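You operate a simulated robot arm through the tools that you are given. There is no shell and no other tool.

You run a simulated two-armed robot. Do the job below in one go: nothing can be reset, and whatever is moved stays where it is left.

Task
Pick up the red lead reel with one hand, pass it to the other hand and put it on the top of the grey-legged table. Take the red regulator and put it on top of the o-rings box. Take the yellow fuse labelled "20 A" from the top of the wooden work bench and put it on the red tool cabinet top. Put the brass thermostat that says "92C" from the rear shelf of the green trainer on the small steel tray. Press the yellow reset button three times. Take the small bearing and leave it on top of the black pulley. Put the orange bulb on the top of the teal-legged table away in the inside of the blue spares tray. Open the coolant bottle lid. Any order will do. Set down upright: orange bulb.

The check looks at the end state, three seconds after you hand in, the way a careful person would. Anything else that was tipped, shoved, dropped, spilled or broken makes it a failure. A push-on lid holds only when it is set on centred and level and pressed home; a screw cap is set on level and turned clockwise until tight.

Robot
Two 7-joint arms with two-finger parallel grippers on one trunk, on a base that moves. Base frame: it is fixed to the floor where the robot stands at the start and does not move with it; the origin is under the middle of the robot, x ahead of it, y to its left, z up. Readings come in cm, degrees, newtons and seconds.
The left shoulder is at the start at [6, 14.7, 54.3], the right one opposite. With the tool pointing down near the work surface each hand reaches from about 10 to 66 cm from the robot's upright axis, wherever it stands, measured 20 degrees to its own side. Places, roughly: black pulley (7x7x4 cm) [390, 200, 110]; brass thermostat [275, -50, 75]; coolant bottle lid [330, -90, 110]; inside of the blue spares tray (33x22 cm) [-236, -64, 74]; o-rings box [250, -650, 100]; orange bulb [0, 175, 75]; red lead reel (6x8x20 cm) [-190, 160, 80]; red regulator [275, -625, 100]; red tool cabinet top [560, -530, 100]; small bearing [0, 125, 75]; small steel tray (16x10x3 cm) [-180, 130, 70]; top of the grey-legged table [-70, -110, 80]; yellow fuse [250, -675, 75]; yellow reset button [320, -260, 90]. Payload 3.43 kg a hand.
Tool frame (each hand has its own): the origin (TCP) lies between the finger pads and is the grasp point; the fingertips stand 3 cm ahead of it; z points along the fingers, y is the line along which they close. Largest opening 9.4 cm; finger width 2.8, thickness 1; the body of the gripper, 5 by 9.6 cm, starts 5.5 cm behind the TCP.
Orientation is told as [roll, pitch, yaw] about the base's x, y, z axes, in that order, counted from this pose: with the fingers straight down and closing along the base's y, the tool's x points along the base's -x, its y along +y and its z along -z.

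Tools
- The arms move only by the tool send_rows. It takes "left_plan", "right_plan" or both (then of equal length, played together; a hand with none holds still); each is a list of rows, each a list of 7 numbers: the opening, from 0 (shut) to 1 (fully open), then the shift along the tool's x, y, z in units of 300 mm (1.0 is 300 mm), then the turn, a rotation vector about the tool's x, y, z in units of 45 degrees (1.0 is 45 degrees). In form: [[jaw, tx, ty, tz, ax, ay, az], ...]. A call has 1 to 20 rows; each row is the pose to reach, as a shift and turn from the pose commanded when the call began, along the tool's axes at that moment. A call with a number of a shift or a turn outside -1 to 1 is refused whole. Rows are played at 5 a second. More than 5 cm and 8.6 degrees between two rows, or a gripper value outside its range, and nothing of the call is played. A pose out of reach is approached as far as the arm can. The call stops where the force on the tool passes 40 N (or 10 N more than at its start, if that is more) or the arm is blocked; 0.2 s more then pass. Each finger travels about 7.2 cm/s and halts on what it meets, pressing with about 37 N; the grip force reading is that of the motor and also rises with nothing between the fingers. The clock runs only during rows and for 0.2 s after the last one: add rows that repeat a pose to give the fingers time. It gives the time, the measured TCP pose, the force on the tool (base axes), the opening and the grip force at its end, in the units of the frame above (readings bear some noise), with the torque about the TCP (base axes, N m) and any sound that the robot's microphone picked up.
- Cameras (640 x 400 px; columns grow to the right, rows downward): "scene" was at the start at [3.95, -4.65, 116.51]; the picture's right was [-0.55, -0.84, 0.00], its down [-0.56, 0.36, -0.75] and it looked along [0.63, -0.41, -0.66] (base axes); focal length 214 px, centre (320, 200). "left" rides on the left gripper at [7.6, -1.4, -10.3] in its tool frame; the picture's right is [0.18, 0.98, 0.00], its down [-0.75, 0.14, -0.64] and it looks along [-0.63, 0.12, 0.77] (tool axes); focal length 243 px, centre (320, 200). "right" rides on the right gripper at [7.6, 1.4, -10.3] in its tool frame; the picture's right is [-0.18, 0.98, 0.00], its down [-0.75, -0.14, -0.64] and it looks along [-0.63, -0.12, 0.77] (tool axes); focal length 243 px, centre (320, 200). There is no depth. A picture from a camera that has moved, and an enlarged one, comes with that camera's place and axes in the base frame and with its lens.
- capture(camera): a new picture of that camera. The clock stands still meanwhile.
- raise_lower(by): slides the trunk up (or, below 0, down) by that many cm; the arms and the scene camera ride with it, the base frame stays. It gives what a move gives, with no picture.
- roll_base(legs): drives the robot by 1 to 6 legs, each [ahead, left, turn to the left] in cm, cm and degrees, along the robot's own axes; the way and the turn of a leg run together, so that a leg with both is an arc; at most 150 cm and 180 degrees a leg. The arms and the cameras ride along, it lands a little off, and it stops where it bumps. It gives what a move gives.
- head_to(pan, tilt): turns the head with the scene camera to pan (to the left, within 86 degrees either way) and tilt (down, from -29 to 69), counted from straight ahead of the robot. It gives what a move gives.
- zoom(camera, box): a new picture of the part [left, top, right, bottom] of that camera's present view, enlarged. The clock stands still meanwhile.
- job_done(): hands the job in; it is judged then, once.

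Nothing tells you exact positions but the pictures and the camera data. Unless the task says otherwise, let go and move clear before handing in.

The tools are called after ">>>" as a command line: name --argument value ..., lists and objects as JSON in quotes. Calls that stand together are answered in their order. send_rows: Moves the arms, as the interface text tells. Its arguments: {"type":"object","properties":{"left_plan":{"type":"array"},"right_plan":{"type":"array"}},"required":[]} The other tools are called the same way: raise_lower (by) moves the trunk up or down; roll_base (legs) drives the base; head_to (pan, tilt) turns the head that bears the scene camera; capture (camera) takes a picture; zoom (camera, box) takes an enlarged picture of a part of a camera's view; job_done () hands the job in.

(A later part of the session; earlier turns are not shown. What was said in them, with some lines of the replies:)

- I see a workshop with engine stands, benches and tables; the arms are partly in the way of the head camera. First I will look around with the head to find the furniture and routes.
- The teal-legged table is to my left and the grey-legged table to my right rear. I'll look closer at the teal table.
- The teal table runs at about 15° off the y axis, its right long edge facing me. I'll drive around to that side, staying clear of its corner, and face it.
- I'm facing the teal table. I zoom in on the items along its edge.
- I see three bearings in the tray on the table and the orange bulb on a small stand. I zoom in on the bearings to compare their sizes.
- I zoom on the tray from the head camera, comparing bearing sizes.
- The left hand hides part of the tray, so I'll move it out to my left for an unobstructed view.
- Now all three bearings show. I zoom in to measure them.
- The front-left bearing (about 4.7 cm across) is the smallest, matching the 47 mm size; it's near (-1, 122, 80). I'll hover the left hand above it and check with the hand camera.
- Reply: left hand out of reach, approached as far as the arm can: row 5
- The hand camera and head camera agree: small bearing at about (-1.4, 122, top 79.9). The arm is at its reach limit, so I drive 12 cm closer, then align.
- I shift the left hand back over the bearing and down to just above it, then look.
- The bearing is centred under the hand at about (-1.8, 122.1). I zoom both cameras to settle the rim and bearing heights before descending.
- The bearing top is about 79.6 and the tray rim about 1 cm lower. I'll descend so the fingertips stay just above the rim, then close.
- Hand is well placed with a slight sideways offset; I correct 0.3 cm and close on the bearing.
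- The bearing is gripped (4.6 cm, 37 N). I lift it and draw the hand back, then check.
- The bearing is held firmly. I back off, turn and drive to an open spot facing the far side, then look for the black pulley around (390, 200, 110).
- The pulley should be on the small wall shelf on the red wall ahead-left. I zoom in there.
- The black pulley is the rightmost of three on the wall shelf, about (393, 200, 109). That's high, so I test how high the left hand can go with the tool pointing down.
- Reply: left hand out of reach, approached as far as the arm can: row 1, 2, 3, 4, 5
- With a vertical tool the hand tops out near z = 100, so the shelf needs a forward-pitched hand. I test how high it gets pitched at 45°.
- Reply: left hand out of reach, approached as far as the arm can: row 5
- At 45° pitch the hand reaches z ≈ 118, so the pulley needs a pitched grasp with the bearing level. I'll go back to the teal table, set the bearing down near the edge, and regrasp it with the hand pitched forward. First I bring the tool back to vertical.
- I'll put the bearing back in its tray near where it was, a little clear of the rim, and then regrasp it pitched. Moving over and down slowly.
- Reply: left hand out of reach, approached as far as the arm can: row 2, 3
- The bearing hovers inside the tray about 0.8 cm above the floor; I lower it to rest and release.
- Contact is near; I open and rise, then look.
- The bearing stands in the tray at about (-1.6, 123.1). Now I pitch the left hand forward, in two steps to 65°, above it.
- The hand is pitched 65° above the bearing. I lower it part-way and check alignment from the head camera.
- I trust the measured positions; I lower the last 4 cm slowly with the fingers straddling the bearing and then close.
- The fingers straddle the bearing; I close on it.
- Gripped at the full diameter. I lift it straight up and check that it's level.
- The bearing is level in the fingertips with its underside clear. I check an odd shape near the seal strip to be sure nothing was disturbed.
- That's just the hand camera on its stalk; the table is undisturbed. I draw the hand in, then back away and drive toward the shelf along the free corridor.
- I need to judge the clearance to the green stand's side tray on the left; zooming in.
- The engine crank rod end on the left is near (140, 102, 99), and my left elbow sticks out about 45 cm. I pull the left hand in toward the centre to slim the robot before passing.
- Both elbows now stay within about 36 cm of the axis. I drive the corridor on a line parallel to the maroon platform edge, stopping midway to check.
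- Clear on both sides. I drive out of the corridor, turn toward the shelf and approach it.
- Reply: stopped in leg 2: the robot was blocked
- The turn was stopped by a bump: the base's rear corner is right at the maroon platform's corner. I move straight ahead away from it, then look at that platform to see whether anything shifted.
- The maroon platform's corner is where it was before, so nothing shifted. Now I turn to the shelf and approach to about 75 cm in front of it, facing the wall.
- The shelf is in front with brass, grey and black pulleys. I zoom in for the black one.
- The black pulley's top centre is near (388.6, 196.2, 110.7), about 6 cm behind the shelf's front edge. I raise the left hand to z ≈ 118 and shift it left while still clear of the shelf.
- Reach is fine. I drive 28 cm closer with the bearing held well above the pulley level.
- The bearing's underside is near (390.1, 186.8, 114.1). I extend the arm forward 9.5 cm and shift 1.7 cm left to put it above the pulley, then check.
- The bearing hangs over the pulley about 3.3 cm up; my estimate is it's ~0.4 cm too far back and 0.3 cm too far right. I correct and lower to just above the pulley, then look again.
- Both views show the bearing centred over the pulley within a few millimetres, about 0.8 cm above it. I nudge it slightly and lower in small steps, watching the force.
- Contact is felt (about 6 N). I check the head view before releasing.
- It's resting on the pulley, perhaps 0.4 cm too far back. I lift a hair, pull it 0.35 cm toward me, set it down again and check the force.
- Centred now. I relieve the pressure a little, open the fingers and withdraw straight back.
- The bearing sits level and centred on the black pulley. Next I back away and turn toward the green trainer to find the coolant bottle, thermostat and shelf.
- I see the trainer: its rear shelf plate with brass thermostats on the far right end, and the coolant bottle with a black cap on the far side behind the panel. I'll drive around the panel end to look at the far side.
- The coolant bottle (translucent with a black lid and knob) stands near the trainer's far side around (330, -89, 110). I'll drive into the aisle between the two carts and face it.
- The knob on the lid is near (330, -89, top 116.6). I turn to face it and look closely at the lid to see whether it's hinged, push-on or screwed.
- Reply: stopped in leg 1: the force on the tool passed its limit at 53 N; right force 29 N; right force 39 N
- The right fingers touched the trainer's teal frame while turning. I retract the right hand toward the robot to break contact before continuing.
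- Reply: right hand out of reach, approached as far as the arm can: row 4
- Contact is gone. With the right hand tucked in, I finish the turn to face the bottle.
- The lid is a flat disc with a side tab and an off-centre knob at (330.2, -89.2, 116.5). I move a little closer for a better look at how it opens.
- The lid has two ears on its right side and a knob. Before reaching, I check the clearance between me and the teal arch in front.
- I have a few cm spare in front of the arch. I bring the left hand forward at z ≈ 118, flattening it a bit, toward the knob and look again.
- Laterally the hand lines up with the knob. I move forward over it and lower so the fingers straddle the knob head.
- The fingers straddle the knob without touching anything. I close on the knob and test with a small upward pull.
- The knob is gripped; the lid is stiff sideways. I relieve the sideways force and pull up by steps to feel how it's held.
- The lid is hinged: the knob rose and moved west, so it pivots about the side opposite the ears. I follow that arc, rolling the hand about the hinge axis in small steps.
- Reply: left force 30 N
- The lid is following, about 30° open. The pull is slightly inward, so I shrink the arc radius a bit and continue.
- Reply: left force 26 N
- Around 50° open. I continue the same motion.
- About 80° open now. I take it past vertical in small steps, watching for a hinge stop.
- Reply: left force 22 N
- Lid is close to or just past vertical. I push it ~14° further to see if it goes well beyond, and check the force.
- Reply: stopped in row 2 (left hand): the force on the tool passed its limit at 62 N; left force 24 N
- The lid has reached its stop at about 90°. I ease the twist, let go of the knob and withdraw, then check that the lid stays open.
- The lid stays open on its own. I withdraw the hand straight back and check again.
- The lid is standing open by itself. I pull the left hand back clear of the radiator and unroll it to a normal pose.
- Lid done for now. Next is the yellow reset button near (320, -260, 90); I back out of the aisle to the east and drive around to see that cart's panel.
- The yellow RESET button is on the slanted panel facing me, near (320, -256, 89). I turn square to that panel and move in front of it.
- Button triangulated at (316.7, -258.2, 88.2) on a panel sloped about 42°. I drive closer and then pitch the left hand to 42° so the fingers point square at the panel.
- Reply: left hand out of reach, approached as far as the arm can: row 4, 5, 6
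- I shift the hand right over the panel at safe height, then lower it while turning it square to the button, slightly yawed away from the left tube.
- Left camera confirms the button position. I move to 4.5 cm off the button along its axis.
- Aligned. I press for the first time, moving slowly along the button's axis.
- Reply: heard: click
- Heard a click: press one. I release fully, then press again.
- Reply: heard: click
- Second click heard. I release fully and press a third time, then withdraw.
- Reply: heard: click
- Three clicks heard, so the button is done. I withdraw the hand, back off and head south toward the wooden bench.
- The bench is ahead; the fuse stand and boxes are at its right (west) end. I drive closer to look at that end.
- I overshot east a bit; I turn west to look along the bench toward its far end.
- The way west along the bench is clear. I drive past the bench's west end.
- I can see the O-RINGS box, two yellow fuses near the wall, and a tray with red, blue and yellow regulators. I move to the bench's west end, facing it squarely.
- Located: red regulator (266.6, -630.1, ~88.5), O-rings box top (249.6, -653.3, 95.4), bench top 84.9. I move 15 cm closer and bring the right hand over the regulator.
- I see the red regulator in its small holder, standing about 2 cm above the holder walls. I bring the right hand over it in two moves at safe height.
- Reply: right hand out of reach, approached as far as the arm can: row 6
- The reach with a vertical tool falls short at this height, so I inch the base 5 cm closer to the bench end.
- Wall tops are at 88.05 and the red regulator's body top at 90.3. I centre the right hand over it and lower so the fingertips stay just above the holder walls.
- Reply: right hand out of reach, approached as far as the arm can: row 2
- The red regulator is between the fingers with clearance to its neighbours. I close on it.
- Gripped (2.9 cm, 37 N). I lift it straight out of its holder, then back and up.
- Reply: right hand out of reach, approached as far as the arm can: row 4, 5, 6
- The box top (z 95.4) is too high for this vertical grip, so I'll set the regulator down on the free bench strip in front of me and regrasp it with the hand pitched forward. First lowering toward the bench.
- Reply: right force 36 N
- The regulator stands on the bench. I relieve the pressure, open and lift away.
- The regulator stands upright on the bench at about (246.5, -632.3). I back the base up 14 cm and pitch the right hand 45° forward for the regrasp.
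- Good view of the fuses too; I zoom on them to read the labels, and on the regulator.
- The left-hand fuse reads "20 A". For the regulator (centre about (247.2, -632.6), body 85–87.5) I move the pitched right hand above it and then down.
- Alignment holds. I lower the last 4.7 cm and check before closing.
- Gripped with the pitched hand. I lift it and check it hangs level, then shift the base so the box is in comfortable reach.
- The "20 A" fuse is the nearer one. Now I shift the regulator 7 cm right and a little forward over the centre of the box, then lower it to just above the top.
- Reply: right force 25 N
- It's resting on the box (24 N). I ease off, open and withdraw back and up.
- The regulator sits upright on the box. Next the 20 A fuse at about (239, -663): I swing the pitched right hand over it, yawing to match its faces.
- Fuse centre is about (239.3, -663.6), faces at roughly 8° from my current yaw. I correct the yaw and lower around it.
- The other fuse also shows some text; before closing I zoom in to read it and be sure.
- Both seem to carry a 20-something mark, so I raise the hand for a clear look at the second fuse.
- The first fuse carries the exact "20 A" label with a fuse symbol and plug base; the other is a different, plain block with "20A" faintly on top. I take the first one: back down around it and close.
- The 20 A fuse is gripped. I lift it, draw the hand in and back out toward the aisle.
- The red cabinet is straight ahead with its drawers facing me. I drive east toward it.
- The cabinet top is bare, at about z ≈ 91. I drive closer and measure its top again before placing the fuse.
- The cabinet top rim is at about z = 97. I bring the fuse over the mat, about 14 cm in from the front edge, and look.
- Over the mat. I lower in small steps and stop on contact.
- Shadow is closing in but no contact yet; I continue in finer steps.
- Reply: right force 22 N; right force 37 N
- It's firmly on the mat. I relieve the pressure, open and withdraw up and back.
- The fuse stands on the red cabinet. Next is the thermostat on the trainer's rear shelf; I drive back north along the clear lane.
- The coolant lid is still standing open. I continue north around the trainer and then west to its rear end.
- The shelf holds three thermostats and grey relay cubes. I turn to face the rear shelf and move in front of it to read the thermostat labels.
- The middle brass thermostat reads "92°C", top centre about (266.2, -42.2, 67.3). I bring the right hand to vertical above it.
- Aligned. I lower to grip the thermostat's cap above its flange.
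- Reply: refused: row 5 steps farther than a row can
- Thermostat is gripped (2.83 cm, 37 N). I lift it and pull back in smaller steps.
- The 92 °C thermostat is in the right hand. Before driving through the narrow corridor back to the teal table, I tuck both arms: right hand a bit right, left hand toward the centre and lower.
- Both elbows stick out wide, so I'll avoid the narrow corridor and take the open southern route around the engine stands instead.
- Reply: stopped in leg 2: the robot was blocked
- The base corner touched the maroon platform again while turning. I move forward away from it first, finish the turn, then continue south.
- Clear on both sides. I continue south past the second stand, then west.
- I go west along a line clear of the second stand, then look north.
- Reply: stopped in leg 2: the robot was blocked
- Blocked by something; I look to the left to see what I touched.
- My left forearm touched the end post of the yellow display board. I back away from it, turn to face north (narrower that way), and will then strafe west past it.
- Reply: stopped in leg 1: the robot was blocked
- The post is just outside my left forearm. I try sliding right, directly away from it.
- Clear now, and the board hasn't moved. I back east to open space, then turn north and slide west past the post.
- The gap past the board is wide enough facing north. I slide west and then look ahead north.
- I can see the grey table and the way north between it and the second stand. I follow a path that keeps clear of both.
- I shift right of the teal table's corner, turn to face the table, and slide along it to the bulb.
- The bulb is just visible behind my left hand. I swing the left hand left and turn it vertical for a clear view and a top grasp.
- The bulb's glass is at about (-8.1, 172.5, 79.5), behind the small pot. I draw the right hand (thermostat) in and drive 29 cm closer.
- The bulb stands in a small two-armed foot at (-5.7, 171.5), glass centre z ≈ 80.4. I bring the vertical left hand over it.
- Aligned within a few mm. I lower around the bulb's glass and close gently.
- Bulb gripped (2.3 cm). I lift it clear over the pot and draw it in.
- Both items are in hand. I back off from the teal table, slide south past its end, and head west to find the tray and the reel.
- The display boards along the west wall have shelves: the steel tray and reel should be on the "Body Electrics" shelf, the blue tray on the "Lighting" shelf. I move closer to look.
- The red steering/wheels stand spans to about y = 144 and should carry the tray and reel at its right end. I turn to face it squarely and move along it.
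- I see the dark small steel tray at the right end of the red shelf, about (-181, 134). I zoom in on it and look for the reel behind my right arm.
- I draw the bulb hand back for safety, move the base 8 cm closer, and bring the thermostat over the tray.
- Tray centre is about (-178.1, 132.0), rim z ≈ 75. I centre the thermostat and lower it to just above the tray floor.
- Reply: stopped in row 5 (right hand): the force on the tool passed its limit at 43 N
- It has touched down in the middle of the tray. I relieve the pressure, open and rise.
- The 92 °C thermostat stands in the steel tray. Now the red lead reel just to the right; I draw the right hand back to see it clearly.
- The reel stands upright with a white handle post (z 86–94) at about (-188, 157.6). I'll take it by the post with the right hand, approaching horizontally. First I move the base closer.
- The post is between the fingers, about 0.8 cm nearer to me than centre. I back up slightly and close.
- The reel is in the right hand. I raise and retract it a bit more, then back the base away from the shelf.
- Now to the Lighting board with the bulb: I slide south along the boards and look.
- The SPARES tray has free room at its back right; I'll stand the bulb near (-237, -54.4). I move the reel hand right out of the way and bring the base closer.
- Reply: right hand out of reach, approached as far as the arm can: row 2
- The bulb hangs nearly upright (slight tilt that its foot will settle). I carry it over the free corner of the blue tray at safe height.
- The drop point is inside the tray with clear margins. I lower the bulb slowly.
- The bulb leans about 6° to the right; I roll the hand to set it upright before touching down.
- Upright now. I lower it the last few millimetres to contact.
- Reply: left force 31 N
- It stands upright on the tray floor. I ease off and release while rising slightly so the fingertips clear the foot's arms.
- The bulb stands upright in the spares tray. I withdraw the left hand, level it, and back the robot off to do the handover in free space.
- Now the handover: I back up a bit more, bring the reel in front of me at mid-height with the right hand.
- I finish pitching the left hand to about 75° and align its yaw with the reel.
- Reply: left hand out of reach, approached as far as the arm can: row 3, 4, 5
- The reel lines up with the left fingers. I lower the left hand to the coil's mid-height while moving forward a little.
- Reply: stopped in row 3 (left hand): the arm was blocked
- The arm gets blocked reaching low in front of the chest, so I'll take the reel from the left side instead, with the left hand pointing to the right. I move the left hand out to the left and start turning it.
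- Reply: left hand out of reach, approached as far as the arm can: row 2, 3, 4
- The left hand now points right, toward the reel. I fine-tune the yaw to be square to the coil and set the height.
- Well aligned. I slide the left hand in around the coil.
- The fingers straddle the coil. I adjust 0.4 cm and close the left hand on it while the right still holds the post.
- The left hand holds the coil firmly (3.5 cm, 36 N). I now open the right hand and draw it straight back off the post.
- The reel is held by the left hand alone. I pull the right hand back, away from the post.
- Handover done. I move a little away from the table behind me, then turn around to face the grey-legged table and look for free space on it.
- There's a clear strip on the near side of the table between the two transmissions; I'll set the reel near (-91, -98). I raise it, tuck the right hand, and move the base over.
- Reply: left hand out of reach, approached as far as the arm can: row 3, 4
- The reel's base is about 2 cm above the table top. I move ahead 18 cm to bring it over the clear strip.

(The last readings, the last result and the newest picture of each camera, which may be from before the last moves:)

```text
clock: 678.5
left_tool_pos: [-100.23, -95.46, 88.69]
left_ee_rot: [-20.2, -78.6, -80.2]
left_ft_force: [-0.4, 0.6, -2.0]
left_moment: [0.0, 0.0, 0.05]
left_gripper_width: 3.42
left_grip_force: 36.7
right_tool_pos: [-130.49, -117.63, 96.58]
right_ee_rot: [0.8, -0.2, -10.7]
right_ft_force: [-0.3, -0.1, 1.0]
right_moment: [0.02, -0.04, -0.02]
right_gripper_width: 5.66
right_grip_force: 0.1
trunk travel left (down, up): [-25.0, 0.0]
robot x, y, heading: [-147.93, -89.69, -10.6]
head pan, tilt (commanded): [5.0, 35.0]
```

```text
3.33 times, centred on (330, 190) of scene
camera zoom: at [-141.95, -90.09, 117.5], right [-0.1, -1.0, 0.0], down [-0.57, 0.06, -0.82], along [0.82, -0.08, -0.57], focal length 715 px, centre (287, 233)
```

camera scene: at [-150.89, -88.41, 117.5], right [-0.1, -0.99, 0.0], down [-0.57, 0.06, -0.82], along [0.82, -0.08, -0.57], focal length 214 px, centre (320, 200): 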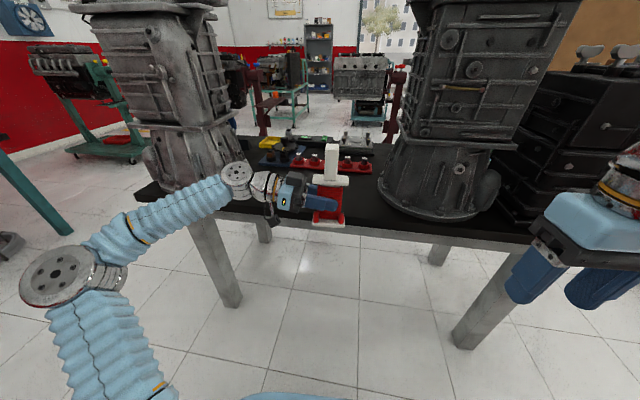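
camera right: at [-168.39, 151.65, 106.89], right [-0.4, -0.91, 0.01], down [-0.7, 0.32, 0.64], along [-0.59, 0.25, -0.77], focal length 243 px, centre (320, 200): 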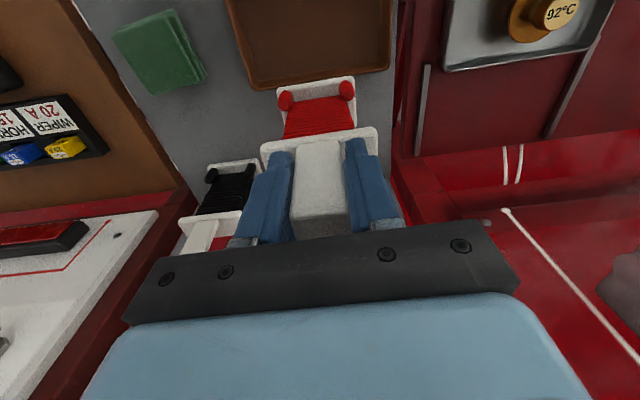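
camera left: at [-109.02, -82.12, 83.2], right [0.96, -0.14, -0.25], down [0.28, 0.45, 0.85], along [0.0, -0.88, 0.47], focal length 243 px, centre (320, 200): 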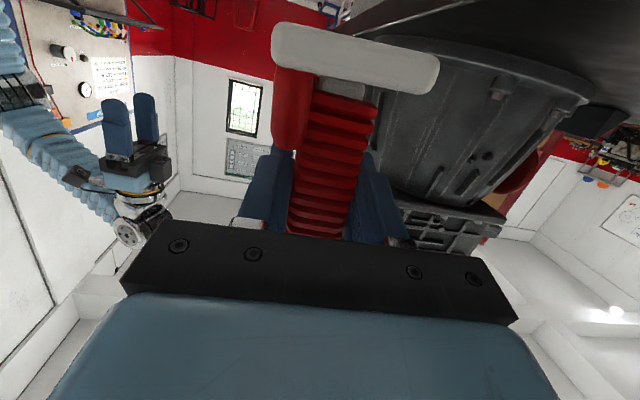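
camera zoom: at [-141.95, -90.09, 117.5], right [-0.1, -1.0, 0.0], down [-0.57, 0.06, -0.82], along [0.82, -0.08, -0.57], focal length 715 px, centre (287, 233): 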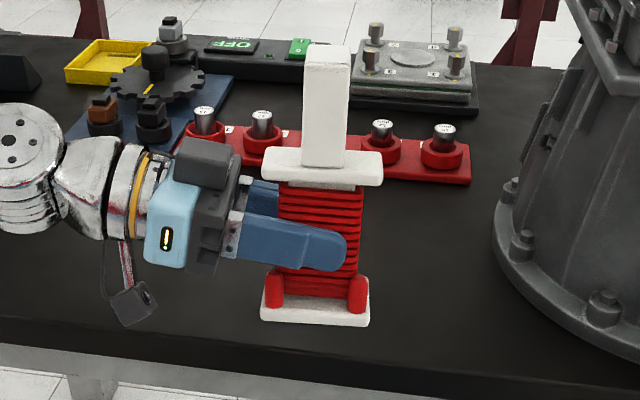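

The hand camera hangs about as low as the reel's base, so with the hand pointing sideways it would touch the table first. I back off and turn the left hand to point forward, so the camera stays outside the table edge.

>>> roll_base --legs '[[-22, 0, 0]]'

>>> send_rows --left_plan '[[0.2, 0.027, 0.002, -0.147, 0, 0, 0], [0.2, 0.055, 0.004, -0.295, 0, 0, 0], [0.2, 0.082, 0.006, -0.442, 0, 0, 0], [0.2, 0.11, 0.008, -0.59, 0, 0, 0]]'

>>> send_rows --left_plan '[[0.2, 0, 0, 0, -0.17, -0.012, -0.032], [0.2, 0, 0, 0, -0.34, -0.024, -0.063], [0.2, 0, 0, 0, -0.509, -0.037, -0.095], [0.2, 0, 0, 0, -0.679, -0.049, -0.126], [0.2, 0, 0, 0, -0.849, -0.061, -0.158]]'

>>> capture --camera "scene"

```text
clock: 680.1
left_tool_pos: [-122.03, -91.29, 88.62]
left_ee_rot: [-20.3, -78.6, -80.0]
left_ft_force: [-0.7, -0.9, -1.3]
left_moment: [0.03, 0.01, 0.01]
left_gripper_width: 3.38
left_grip_force: 37.2
right_tool_pos: [-152.21, -113.45, 96.54]
right_ee_rot: [0.8, -0.1, -10.6]
right_ft_force: [0.1, -0.5, 0.7]
right_moment: [0.02, 0.02, -0.03]
right_gripper_width: 5.62
right_grip_force: 0.1
trunk travel left (down, up): [-25.0, 0.0]
robot x, y, heading: [-169.39, -85.55, -10.7]
head pan, tilt (commanded): [5.0, 35.0]
```

```text
clock: 681.1
left_tool_pos: [-118.65, -73.47, 88.66]
left_ee_rot: [-20.0, -78.7, -80.2]
left_ft_force: [-1.2, -0.9, -0.4]
left_moment: [0.04, -0.01, 0.01]
left_gripper_width: 3.39
left_grip_force: 37.1
right_tool_pos: [-152.28, -113.64, 96.55]
right_ee_rot: [0.8, -0.1, -10.6]
right_ft_force: [-0.4, -0.4, -0.4]
right_moment: [0.03, -0.01, 0.01]
right_gripper_width: 5.66
right_grip_force: 0.0
trunk travel left (down, up): [-25.0, 0.0]
robot x, y, heading: [-169.67, -85.77, -10.5]
head pan, tilt (commanded): [5.0, 35.0]
```

```text
clock: 682.4
left_tool_pos: [-118.64, -73.58, 88.61]
left_ee_rot: [-20.2, -78.7, -40.9]
left_ft_force: [0.0, 0.0, -2.1]
left_moment: [-0.01, 0.0, 0.01]
left_gripper_width: 3.39
left_grip_force: 36.5
right_tool_pos: [-152.23, -113.47, 96.6]
right_ee_rot: [0.8, -0.1, -10.6]
right_ft_force: [0.1, -0.4, 0.0]
right_moment: [0.02, 0.03, 0.0]
right_gripper_width: 5.65
right_grip_force: 0.1
trunk travel left (down, up): [-25.0, 0.0]
robot x, y, heading: [-169.57, -85.77, -10.5]
head pan, tilt (commanded): [5.0, 35.0]
```

```text
taken
camera scene: at [-163.65, -86.0, 117.49], right [-0.1, -1.0, 0.0], down [-0.57, 0.06, -0.82], along [0.82, -0.08, -0.57], focal length 214 px, centre (320, 200)
```

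scene: 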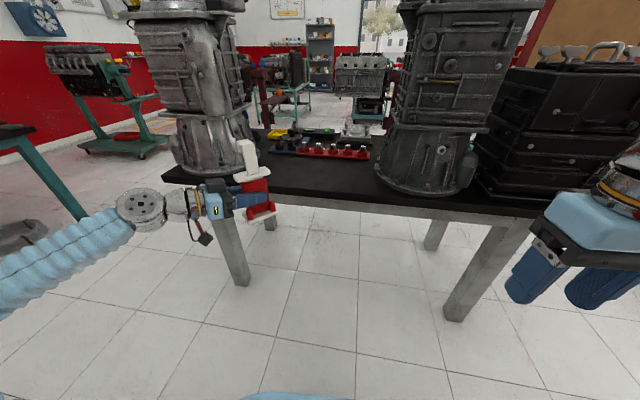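

>>> send_rows --left_plan '[[0.2, 0, 0, 0, -0.17, -0.012, -0.032], [0.2, 0, 0, 0, -0.34, -0.024, -0.063], [0.2, 0, 0, 0, -0.509, -0.037, -0.095], [0.2, 0, 0, 0, -0.679, -0.049, -0.126], [0.2, 0, 0, 0, -0.849, -0.061, -0.158]]'

>>> capture --camera "left"

>>> zoom --camera "scene" --box '[150, 110, 350, 260]'

```text
clock: 683.5
left_tool_pos: [-118.65, -73.59, 88.66]
left_ee_rot: [-20.7, -78.8, -1.6]
left_ft_force: [0.6, -0.1, -1.3]
left_moment: [0.02, 0.01, -0.02]
left_gripper_width: 3.42
left_grip_force: 36.8
right_tool_pos: [-152.23, -113.45, 96.5]
right_ee_rot: [0.8, -0.2, -10.6]
right_ft_force: [0.3, 0.7, 0.2]
right_moment: [-0.05, 0.04, 0.0]
right_gripper_width: 5.65
right_grip_force: 0.1
trunk travel left (down, up): [-25.0, 0.0]
robot x, y, heading: [-169.25, -85.87, -10.5]
head pan, tilt (commanded): [5.0, 35.0]
```

```text
taken
camera left: at [-130.01, -70.84, 83.12], right [0.33, 0.91, -0.25], down [-0.38, 0.37, 0.85], along [0.86, -0.18, 0.47], focal length 243 px, centre (320, 200)
```

left: 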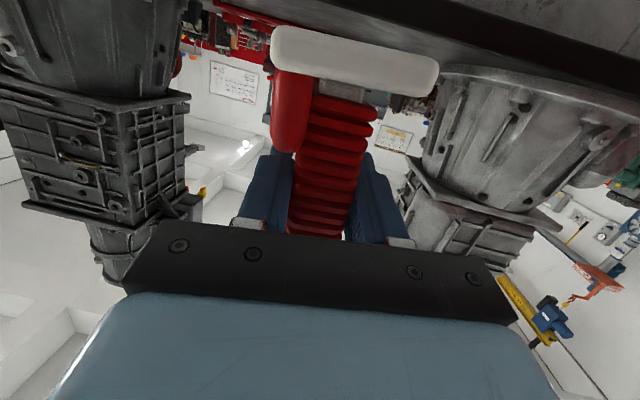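

```text
2.67 times, centred on (250, 185) of scene
camera zoom: at [-163.66, -85.99, 117.49], right [-0.1, -1.0, 0.0], down [-0.57, 0.06, -0.82], along [0.82, -0.08, -0.57], focal length 572 px, centre (507, 240)
```

zoom: 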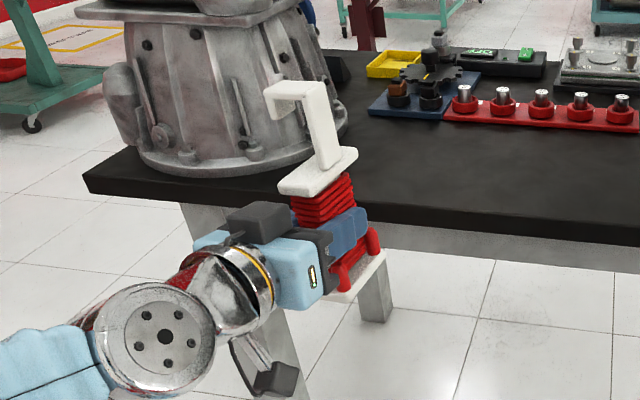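

The reel is now held with the hand pointing forward. I move right and ahead to bring it over the table's near strip.

>>> roll_base --legs '[[0, -14.5, 0], [14, 0, 0]]'

>>> zoom --camera "scene" --box '[150, 110, 390, 270]'

>>> capture --camera "left"

```text
clock: 685.8
left_tool_pos: [-107.42, -90.39, 88.69]
left_ee_rot: [-20.3, -78.8, -2.4]
left_ft_force: [-0.6, 0.3, -0.5]
left_moment: [-0.02, 0.02, 0.02]
left_gripper_width: 3.37
left_grip_force: 37.1
right_tool_pos: [-141.05, -130.09, 96.6]
right_ee_rot: [0.8, -0.2, -10.9]
right_ft_force: [-0.7, 0.1, -0.5]
right_moment: [0.02, 0.03, 0.02]
right_gripper_width: 5.66
right_grip_force: 0.1
trunk travel left (down, up): [-25.0, 0.0]
robot x, y, heading: [-158.27, -101.91, -10.8]
head pan, tilt (commanded): [5.0, 35.0]
```

```text
2.50 times, centred on (270, 190) of scene
camera zoom: at [-152.42, -102.55, 117.5], right [-0.1, -0.99, 0.0], down [-0.57, 0.06, -0.82], along [0.81, -0.08, -0.57], focal length 536 px, centre (445, 225)
```

zoom: 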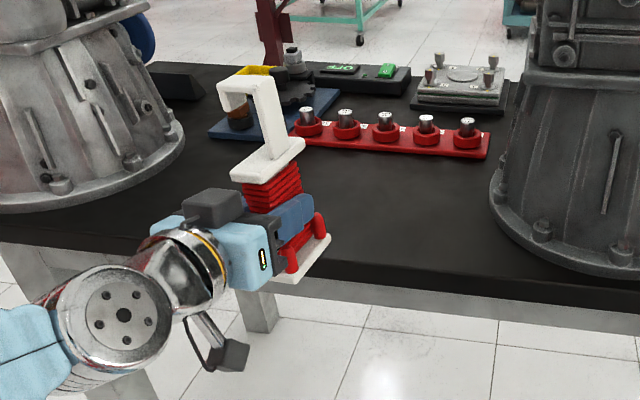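

```text
taken
camera left: at [-118.68, -87.52, 83.19], right [0.34, 0.91, -0.25], down [-0.38, 0.37, 0.85], along [0.86, -0.19, 0.47], focal length 243 px, centre (320, 200)
```

left: 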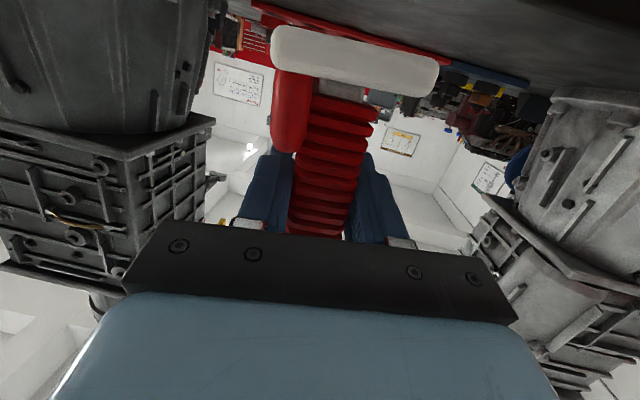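

>>> roll_base --legs '[[10, 0, 0]]'

>>> zoom --camera "scene" --box '[150, 110, 390, 270]'

>>> zoom --camera "left" --box '[200, 0, 500, 200]'

```text
clock: 687.0
left_tool_pos: [-97.35, -92.2, 88.73]
left_ee_rot: [-20.2, -78.9, -2.4]
left_ft_force: [-0.6, 0.1, -1.6]
left_moment: [0.02, 0.0, -0.01]
left_gripper_width: 3.38
left_grip_force: 36.7
right_tool_pos: [-131.07, -132.09, 96.45]
right_ee_rot: [0.8, -0.1, -11.0]
right_ft_force: [0.3, 0.8, 0.4]
right_moment: [0.01, 0.02, 0.0]
right_gripper_width: 5.63
right_grip_force: 0.2
trunk travel left (down, up): [-25.0, 0.0]
robot x, y, heading: [-148.06, -104.28, -11.1]
head pan, tilt (commanded): [5.0, 35.0]
```

```text
2.50 times, centred on (270, 190) of scene
camera zoom: at [-142.37, -104.47, 117.5], right [-0.1, -0.99, 0.0], down [-0.57, 0.06, -0.82], along [0.81, -0.08, -0.57], focal length 536 px, centre (445, 225)
```

zoom: 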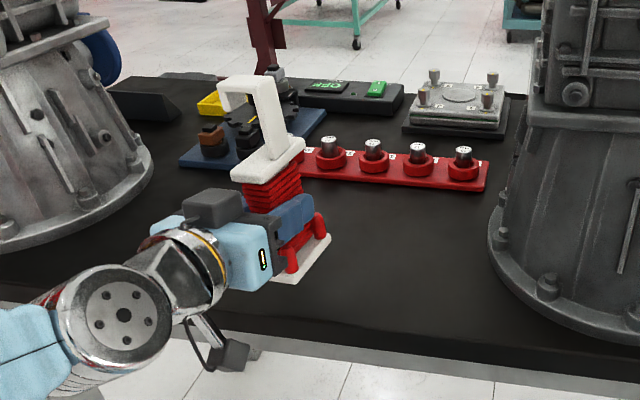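

```text
2.00 times, centred on (350, 100) of left
camera zoom: at [-108.64, -89.45, 83.19], right [0.34, 0.91, -0.25], down [-0.38, 0.37, 0.85], along [0.86, -0.19, 0.47], focal length 485 px, centre (260, 400)
```

zoom: 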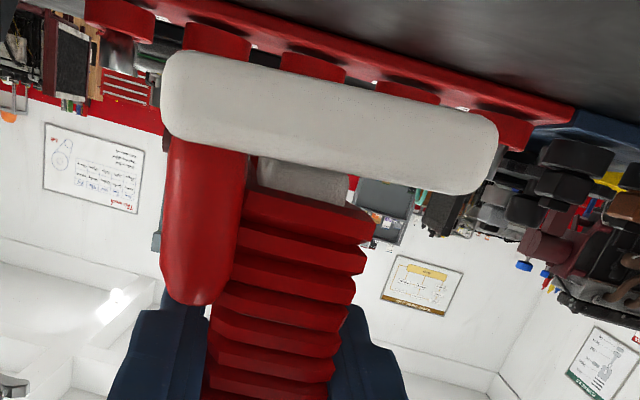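

The reel is over the table with the camera outside the edge. I lower it slowly until it touches.

>>> send_rows --left_plan '[[0.2, 0.016, 0.001, 0.003, 0, 0, 0], [0.2, 0.033, 0.002, 0.006, 0, 0, 0], [0.2, 0.049, 0.0035, 0.009, 0, 0, 0], [0.2, 0.049, 0.0035, 0.009, 0, 0, 0]]'

>>> zoom --camera "left" --box '[200, 0, 500, 200]'

```text
clock: 688.0
left_tool_pos: [-97.41, -92.22, 87.18]
left_ee_rot: [-20.4, -78.8, -2.3]
left_ft_force: [0.0, -0.2, -0.9]
left_moment: [-0.01, 0.01, 0.0]
left_gripper_width: 3.37
left_grip_force: 37.0
right_tool_pos: [-131.05, -132.02, 96.54]
right_ee_rot: [0.8, -0.1, -10.9]
right_ft_force: [0.3, 0.0, -0.1]
right_moment: [0.01, -0.03, 0.01]
right_gripper_width: 5.63
right_grip_force: 0.0
trunk travel left (down, up): [-25.0, 0.0]
robot x, y, heading: [-148.05, -103.99, -11.0]
head pan, tilt (commanded): [5.0, 35.0]
```

```text
2.00 times, centred on (350, 100) of left
camera zoom: at [-108.66, -89.42, 81.69], right [0.34, 0.91, -0.25], down [-0.38, 0.37, 0.85], along [0.86, -0.19, 0.47], focal length 485 px, centre (260, 400)
```

zoom: 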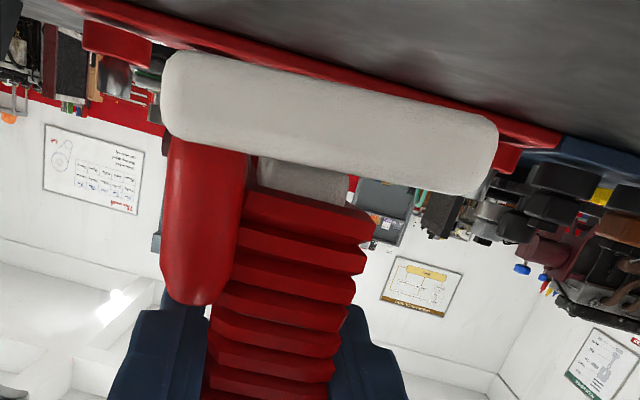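

>>> send_rows --left_plan '[[0.2, 0.012, 0.001, 0.002, 0, 0, 0], [0.2, 0.024, 0.002, 0.0045, 0, 0, 0], [0.2, 0.036, 0.0025, 0.0065, 0, 0, 0], [0.2, 0.036, 0.0025, 0.0065, 0, 0, 0]]'

>>> zoom --camera "left" --box '[200, 0, 500, 200]'

```text
clock: 689.0
left_tool_pos: [-97.37, -92.22, 86.11]
left_ee_rot: [-20.2, -78.7, -2.4]
left_ft_force: [0.1, 0.1, -2.2]
left_moment: [0.05, -0.02, -0.04]
left_gripper_width: 3.42
left_grip_force: 36.9
right_tool_pos: [-130.99, -132.1, 96.55]
right_ee_rot: [0.7, 0.0, -10.9]
right_ft_force: [-0.4, 0.9, -0.1]
right_moment: [-0.03, 0.0, 0.01]
right_gripper_width: 5.63
right_grip_force: 0.1
trunk travel left (down, up): [-25.0, 0.0]
robot x, y, heading: [-147.26, -103.84, -10.8]
head pan, tilt (commanded): [5.0, 35.0]
```

```text
2.00 times, centred on (350, 100) of left
camera zoom: at [-108.59, -89.45, 80.53], right [0.34, 0.91, -0.25], down [-0.38, 0.37, 0.85], along [0.86, -0.19, 0.47], focal length 485 px, centre (260, 400)
```

zoom: 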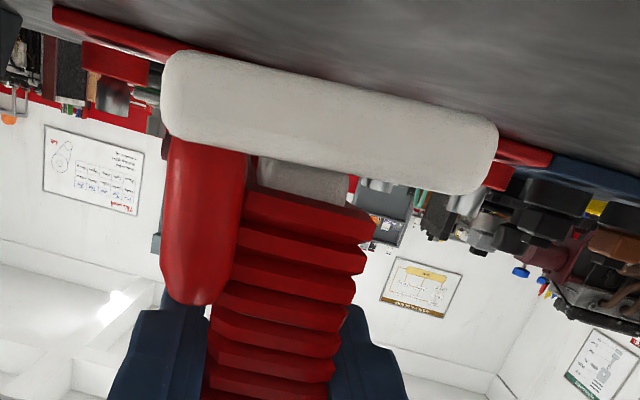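

>>> send_rows --left_plan '[[0.2, 0.008, 0.0006, 0.0015, 0, 0, 0], [0.2, 0.016, 0.0012, 0.003, 0, 0, 0], [0.2, 0.024, 0.0018, 0.0045, 0, 0, 0], [0.2, 0.024, 0.0018, 0.0045, 0, 0, 0]]'

>>> zoom --camera "scene" --box '[210, 140, 310, 240]'

```text
clock: 690.0
left_tool_pos: [-97.33, -92.22, 85.32]
left_ee_rot: [-20.2, -78.9, -2.4]
left_ft_force: [-0.4, 0.6, -2.1]
left_moment: [0.01, 0.03, 0.01]
left_gripper_width: 3.41
left_grip_force: 36.7
right_tool_pos: [-131.03, -132.03, 96.55]
right_ee_rot: [0.8, -0.1, -10.8]
right_ft_force: [0.3, -1.3, -0.1]
right_moment: [-0.01, 0.04, -0.02]
right_gripper_width: 5.64
right_grip_force: 0.0
trunk travel left (down, up): [-25.0, 0.0]
robot x, y, heading: [-148.14, -103.76, -11.0]
head pan, tilt (commanded): [5.0, 35.0]
```

```text
4.00 times, centred on (260, 190) of scene
camera zoom: at [-142.35, -104.48, 117.49], right [-0.1, -0.99, 0.0], down [-0.57, 0.06, -0.82], along [0.81, -0.08, -0.57], focal length 858 px, centre (560, 240)
```

zoom: 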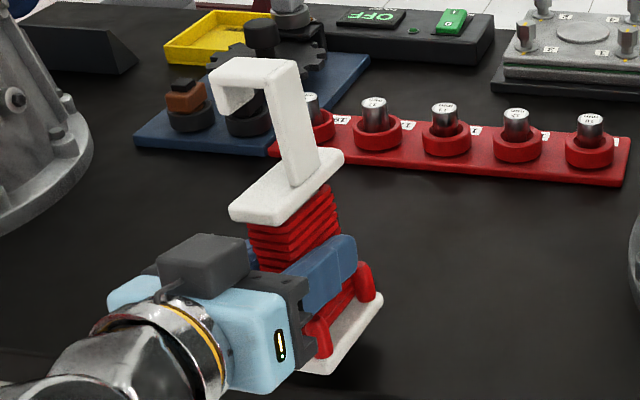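

>>> send_rows --left_plan '[[0.2, 0.008, 0.0006, 0.0015, 0, 0, 0], [0.2, 0.016, 0.0012, 0.003, 0, 0, 0], [0.2, 0.022, 0.0016, 0.0041, 0, 0, 0], [0.2, 0.022, 0.0016, 0.0041, 0, 0, 0]]'

>>> zoom --camera "left" --box '[200, 0, 500, 200]'

```text
clock: 691.0
left_tool_pos: [-97.25, -92.35, 84.62]
left_ee_rot: [-20.3, -78.7, -2.3]
left_ft_force: [0.7, -0.3, -1.6]
left_moment: [0.03, 0.01, 0.0]
left_gripper_width: 3.39
left_grip_force: 36.9
right_tool_pos: [-131.04, -131.95, 96.62]
right_ee_rot: [0.9, -0.1, -10.8]
right_ft_force: [-0.9, 0.4, -0.9]
right_moment: [0.01, -0.01, -0.02]
right_gripper_width: 5.64
right_grip_force: 0.0
trunk travel left (down, up): [-25.0, 0.0]
robot x, y, heading: [-148.24, -104.15, -10.8]
head pan, tilt (commanded): [5.0, 35.0]
```

```text
2.00 times, centred on (350, 100) of left
camera zoom: at [-108.61, -89.45, 79.14], right [0.34, 0.91, -0.25], down [-0.38, 0.37, 0.85], along [0.86, -0.19, 0.47], focal length 485 px, centre (260, 400)
```

zoom: 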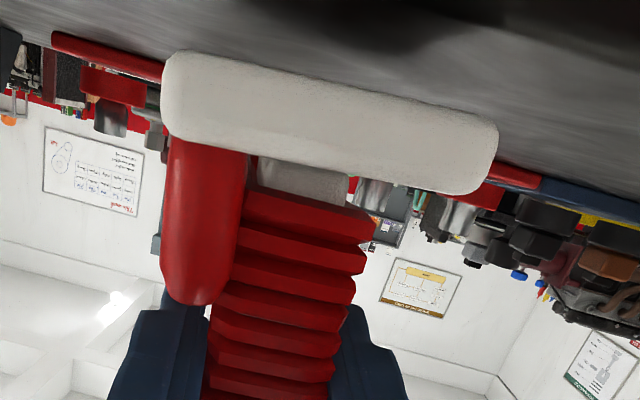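

>>> send_rows --left_plan '[[0.2, 0.008, 0.0006, 0.0015, 0, 0, 0], [0.2, 0.016, 0.0012, 0.003, 0, 0, 0], [0.2, 0.024, 0.0018, 0.0045, 0, 0, 0], [0.2, 0.032, 0.0024, 0.006, 0, 0, 0], [0.2, 0.032, 0.0024, 0.006, 0, 0, 0]]'

>>> zoom --camera "left" --box '[200, 0, 500, 200]'

```text
clock: 692.2
left_tool_pos: [-97.31, -92.32, 83.65]
left_ee_rot: [-20.2, -78.9, -2.5]
left_ft_force: [0.7, -0.6, 0.3]
left_moment: [0.01, -0.12, -0.04]
left_gripper_width: 3.4
left_grip_force: 37.0
right_tool_pos: [-131.04, -131.95, 96.48]
right_ee_rot: [0.9, 0.0, -10.9]
right_ft_force: [0.8, -0.4, -0.8]
right_moment: [-0.02, -0.01, -0.03]
right_gripper_width: 5.66
right_grip_force: 0.0
trunk travel left (down, up): [-25.0, 0.0]
robot x, y, heading: [-148.09, -103.94, -11.0]
head pan, tilt (commanded): [5.0, 35.0]
```

```text
2.00 times, centred on (350, 100) of left
camera zoom: at [-108.58, -89.44, 78.16], right [0.34, 0.91, -0.25], down [-0.38, 0.37, 0.85], along [0.86, -0.19, 0.47], focal length 485 px, centre (260, 400)
```

zoom: 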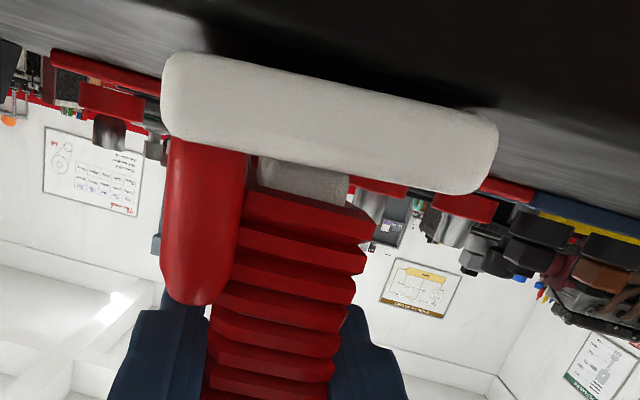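

>>> send_rows --left_plan '[[0.2, 0.005, 0.0004, 0.001, 0, 0, 0], [0.2, 0.01, 0.0007, 0.0018, 0, 0, 0], [0.2, 0.01, 0.0007, 0.0018, 0, 0, 0]]'

>>> send_rows --left_plan '[[0.2, 0.005, 0.0004, 0.001, 0, 0, 0], [0.2, 0.01, 0.0007, 0.0018, 0, 0, 0], [0.2, 0.01, 0.0007, 0.0018, 0, 0, 0]]'

>>> zoom --camera "left" --box '[200, 0, 500, 200]'

```text
clock: 693.0
left_tool_pos: [-97.38, -92.15, 83.59]
left_ee_rot: [-20.4, -79.1, -2.2]
left_ft_force: [0.3, 0.0, 15.2]
left_moment: [0.07, -0.84, 0.0]
left_gripper_width: 3.41
left_grip_force: 37.1
right_tool_pos: [-131.17, -132.05, 96.6]
right_ee_rot: [0.8, -0.2, -10.9]
right_ft_force: [-0.1, -0.4, -0.2]
right_moment: [0.01, -0.07, -0.01]
right_gripper_width: 5.65
right_grip_force: 0.0
trunk travel left (down, up): [-25.0, 0.0]
robot x, y, heading: [-148.03, -104.26, -10.9]
head pan, tilt (commanded): [5.0, 35.0]
```

```text
clock: 693.8
left_tool_pos: [-97.3, -92.16, 83.62]
left_ee_rot: [-20.2, -79.8, -2.5]
left_ft_force: [-5.4, -0.5, 14.4]
left_moment: [0.51, 0.68, 0.23]
left_gripper_width: 3.41
left_grip_force: 37.3
right_tool_pos: [-131.11, -132.12, 96.51]
right_ee_rot: [0.9, -0.2, -10.9]
right_ft_force: [0.3, -0.1, -0.1]
right_moment: [0.02, -0.01, 0.03]
right_gripper_width: 5.66
right_grip_force: 0.1
trunk travel left (down, up): [-25.0, 0.0]
robot x, y, heading: [-148.14, -104.22, -10.7]
head pan, tilt (commanded): [5.0, 35.0]
stopped in row 3 (left hand): the force on the tool passed its limit at 41 N (the readings are from after the stop); the commanded pose is now the measured one
```

```text
2.00 times, centred on (350, 100) of left
camera zoom: at [-108.51, -89.46, 77.88], right [0.34, 0.91, -0.24], down [-0.4, 0.37, 0.84], along [0.85, -0.19, 0.49], focal length 485 px, centre (260, 400)
```

zoom: 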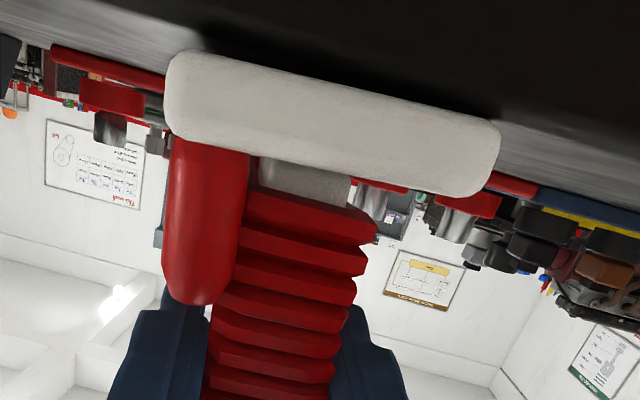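

The reel stands on the table. I release: open slightly, rise a few millimetres, open fully, and withdraw backward.

>>> send_rows --left_plan '[[0.36, 0, 0, 0, 0, 0, 0], [0.42, -0.004, 0, 0, 0, 0, 0], [0.46, -0.012, 0, -0.002, 0, 0, 0], [0.46, -0.024, 0, -0.004, 0, 0, 0], [0.46, -0.024, 0, -0.004, 0, 0, 0]]'

>>> zoom --camera "scene" --box '[210, 140, 310, 240]'

>>> zoom --camera "left" --box '[200, 0, 500, 220]'

```text
clock: 695.0
left_tool_pos: [-97.31, -92.22, 84.18]
left_ee_rot: [-20.4, -79.4, -2.1]
left_ft_force: [0.7, -0.2, -0.6]
left_moment: [-0.01, -0.02, 0.01]
left_gripper_width: 4.32
left_grip_force: 0.2
right_tool_pos: [-130.93, -132.15, 96.56]
right_ee_rot: [0.9, -0.1, -10.9]
right_ft_force: [0.4, -0.7, 0.4]
right_moment: [0.04, 0.0, 0.0]
right_gripper_width: 5.62
right_grip_force: 0.0
trunk travel left (down, up): [-25.0, 0.0]
robot x, y, heading: [-148.31, -104.1, -11.1]
head pan, tilt (commanded): [5.0, 35.0]
```

```text
4.00 times, centred on (260, 190) of scene
camera zoom: at [-142.36, -104.48, 117.5], right [-0.1, -0.99, 0.0], down [-0.57, 0.06, -0.82], along [0.81, -0.08, -0.57], focal length 858 px, centre (560, 240)
```

zoom: 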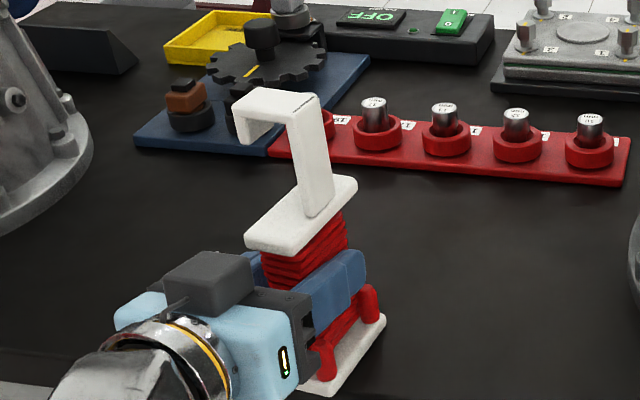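

```text
1.82 times, centred on (350, 110) of left
camera zoom: at [-108.46, -89.39, 78.52], right [0.34, 0.91, -0.24], down [-0.39, 0.37, 0.84], along [0.86, -0.19, 0.48], focal length 441 px, centre (266, 364)
```

zoom: 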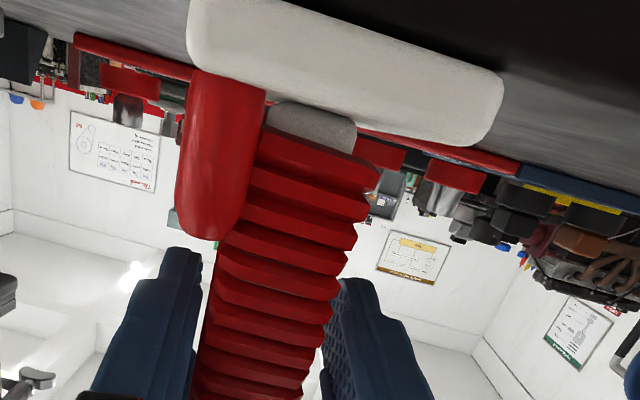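

>>> send_rows --left_plan '[[0.5, 0, 0, -0.03, 0, 0, 0], [0.52, 0, 0, -0.08, 0, 0, 0], [0.55, 0, 0, -0.16, 0, 0, 0], [0.6, 0, 0, -0.28, 0, 0, 0], [0.6, 0, 0, -0.42, 0, 0, 0], [0.6, 0, 0, -0.55, 0, 0, 0]]'

>>> capture --camera "scene"

>>> capture --camera "left"

```text
clock: 696.4
left_tool_pos: [-111.38, -85.52, 89.38]
left_ee_rot: [-20.1, -79.2, -2.5]
left_ft_force: [-0.7, -0.4, 0.0]
left_moment: [0.01, 0.0, -0.01]
left_gripper_width: 5.67
left_grip_force: 0.1
left hand out of reach, approached as far as the arm can: row 4, 5, 6
right_tool_pos: [-130.96, -132.12, 96.59]
right_ee_rot: [0.9, -0.1, -10.9]
right_ft_force: [-0.6, 0.2, -0.3]
right_moment: [0.04, 0.06, -0.03]
right_gripper_width: 5.64
right_grip_force: 0.0
trunk travel left (down, up): [-25.0, 0.0]
robot x, y, heading: [-148.25, -103.64, -11.2]
head pan, tilt (commanded): [5.0, 35.0]
```

```text
taken
camera scene: at [-142.34, -104.49, 117.5], right [-0.1, -0.99, 0.0], down [-0.57, 0.06, -0.82], along [0.81, -0.08, -0.57], focal length 214 px, centre (320, 200)
```

scene: 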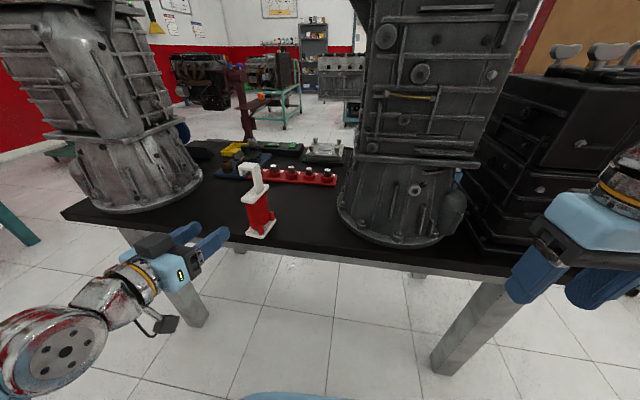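

```text
taken
camera left: at [-122.71, -82.7, 83.71], right [0.34, 0.91, -0.24], down [-0.39, 0.37, 0.84], along [0.86, -0.19, 0.48], focal length 243 px, centre (320, 200)
```

left: 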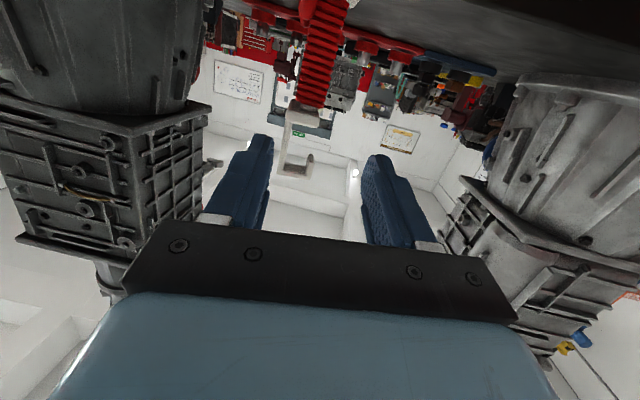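

The reel stands upright on the grey-legged table. I back away and take a closer look to confirm it's stable and nothing else was touched.

>>> roll_base --legs '[[-20, 0, 0]]'

>>> zoom --camera "scene" --box '[180, 130, 420, 280]'

>>> head_to --pan -10 --tilt 15

>>> capture --camera "scene"

```text
clock: 698.0
left_tool_pos: [-131.12, -81.74, 89.35]
left_ee_rot: [-20.2, -79.2, -2.6]
left_ft_force: [0.4, 0.2, 0.1]
left_moment: [0.0, -0.02, -0.02]
left_gripper_width: 5.65
left_grip_force: 0.0
right_tool_pos: [-151.04, -128.38, 96.54]
right_ee_rot: [0.8, -0.1, -11.1]
right_ft_force: [0.6, 0.1, -0.8]
right_moment: [0.0, -0.03, 0.01]
right_gripper_width: 5.66
right_grip_force: 0.0
trunk travel left (down, up): [-25.0, 0.0]
robot x, y, heading: [-167.89, -100.12, -11.0]
head pan, tilt (commanded): [5.0, 35.0]
```

```text
2.67 times, centred on (300, 205) of scene
camera zoom: at [-162.17, -100.67, 117.49], right [-0.1, -0.99, 0.0], down [-0.57, 0.06, -0.82], along [0.81, -0.09, -0.57], focal length 572 px, centre (373, 187)
```

zoom: 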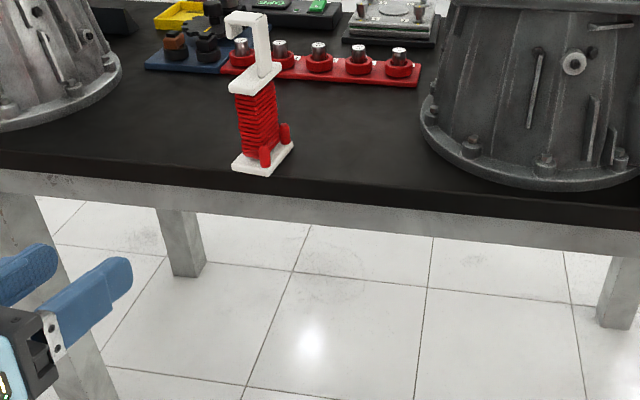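

```text
clock: 698.8
left_tool_pos: [-131.19, -81.76, 89.47]
left_ee_rot: [-20.2, -79.3, -2.6]
left_ft_force: [0.5, -0.2, -0.4]
left_moment: [-0.02, 0.03, -0.01]
left_gripper_width: 5.66
left_grip_force: 0.0
right_tool_pos: [-150.86, -128.35, 96.54]
right_ee_rot: [0.8, -0.1, -11.1]
right_ft_force: [0.6, 0.9, -0.4]
right_moment: [-0.02, -0.03, -0.05]
right_gripper_width: 5.65
right_grip_force: 0.1
trunk travel left (down, up): [-25.0, 0.0]
robot x, y, heading: [-168.29, -100.46, -10.9]
head pan, tilt (commanded): [-10.0, 15.0]
```

```text
taken
camera scene: at [-162.22, -103.09, 120.69], right [-0.36, -0.93, 0.0], down [-0.24, 0.09, -0.97], along [0.9, -0.35, -0.26], focal length 214 px, centre (320, 200)
```

scene: 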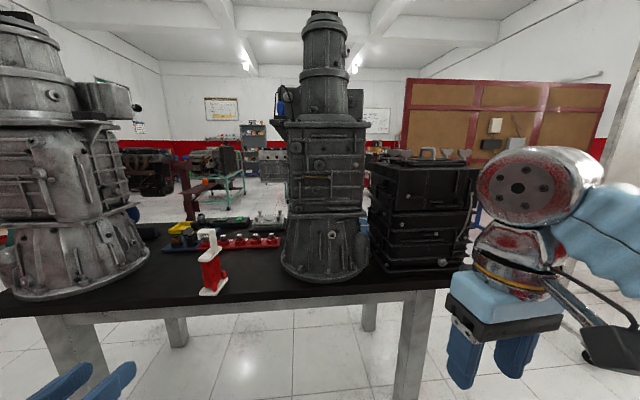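

Everything is in place: the bearing is on the pulley, the lid is open, the button was pressed three times, and the regulator, fuse, thermostat, bulb and reel are all set down. Both hands are clear, so I hand in.

>>> job_done

```text
The job is handed in.
```

The job is handed in, with all eight tasks done and both hands empty and clear. I didn't drive back to recheck the items I set down earlier on, but each looked right when I left it.

- **Red lead reel:** picked up with the right hand, passed to the left, and standing upright on the grey-legged table. Its base is only about 2 cm from the table edge.
- **Red regulator:** upright on top of the O-rings box. I set it down on the bench once on the way so I could grip it at a better angle.
- **20 A fuse:** standing on the red tool cabinet top. A second yellow block on the bench also said "20A". I took the one marked "20 A" with a fuse symbol, and the spares tray later held fuses of exactly that design.
- **92C thermostat:** upright in the middle of the small steel tray.
- **Yellow reset button:** pressed three times, with a click heard each time.
- **Small bearing:** lying flat and centred on the black pulley.
- **Orange bulb:** standing upright in the blue spares tray.
- **Coolant bottle lid:** hinged open to about 90°, which seems to be its stop. It was still open when I drove past later.

I also made contact with a few other things along the way:

- The base touched the maroon engine-stand platform twice.
- My right fingers pressed on the green trainer's frame (about 50 N).
- My left forearm pressed against the end post of the yellow display board.

The platform and the board were where they had been when I looked again. I didn't check the trainer frame directly, but nothing on it looked out of place when I worked there later.
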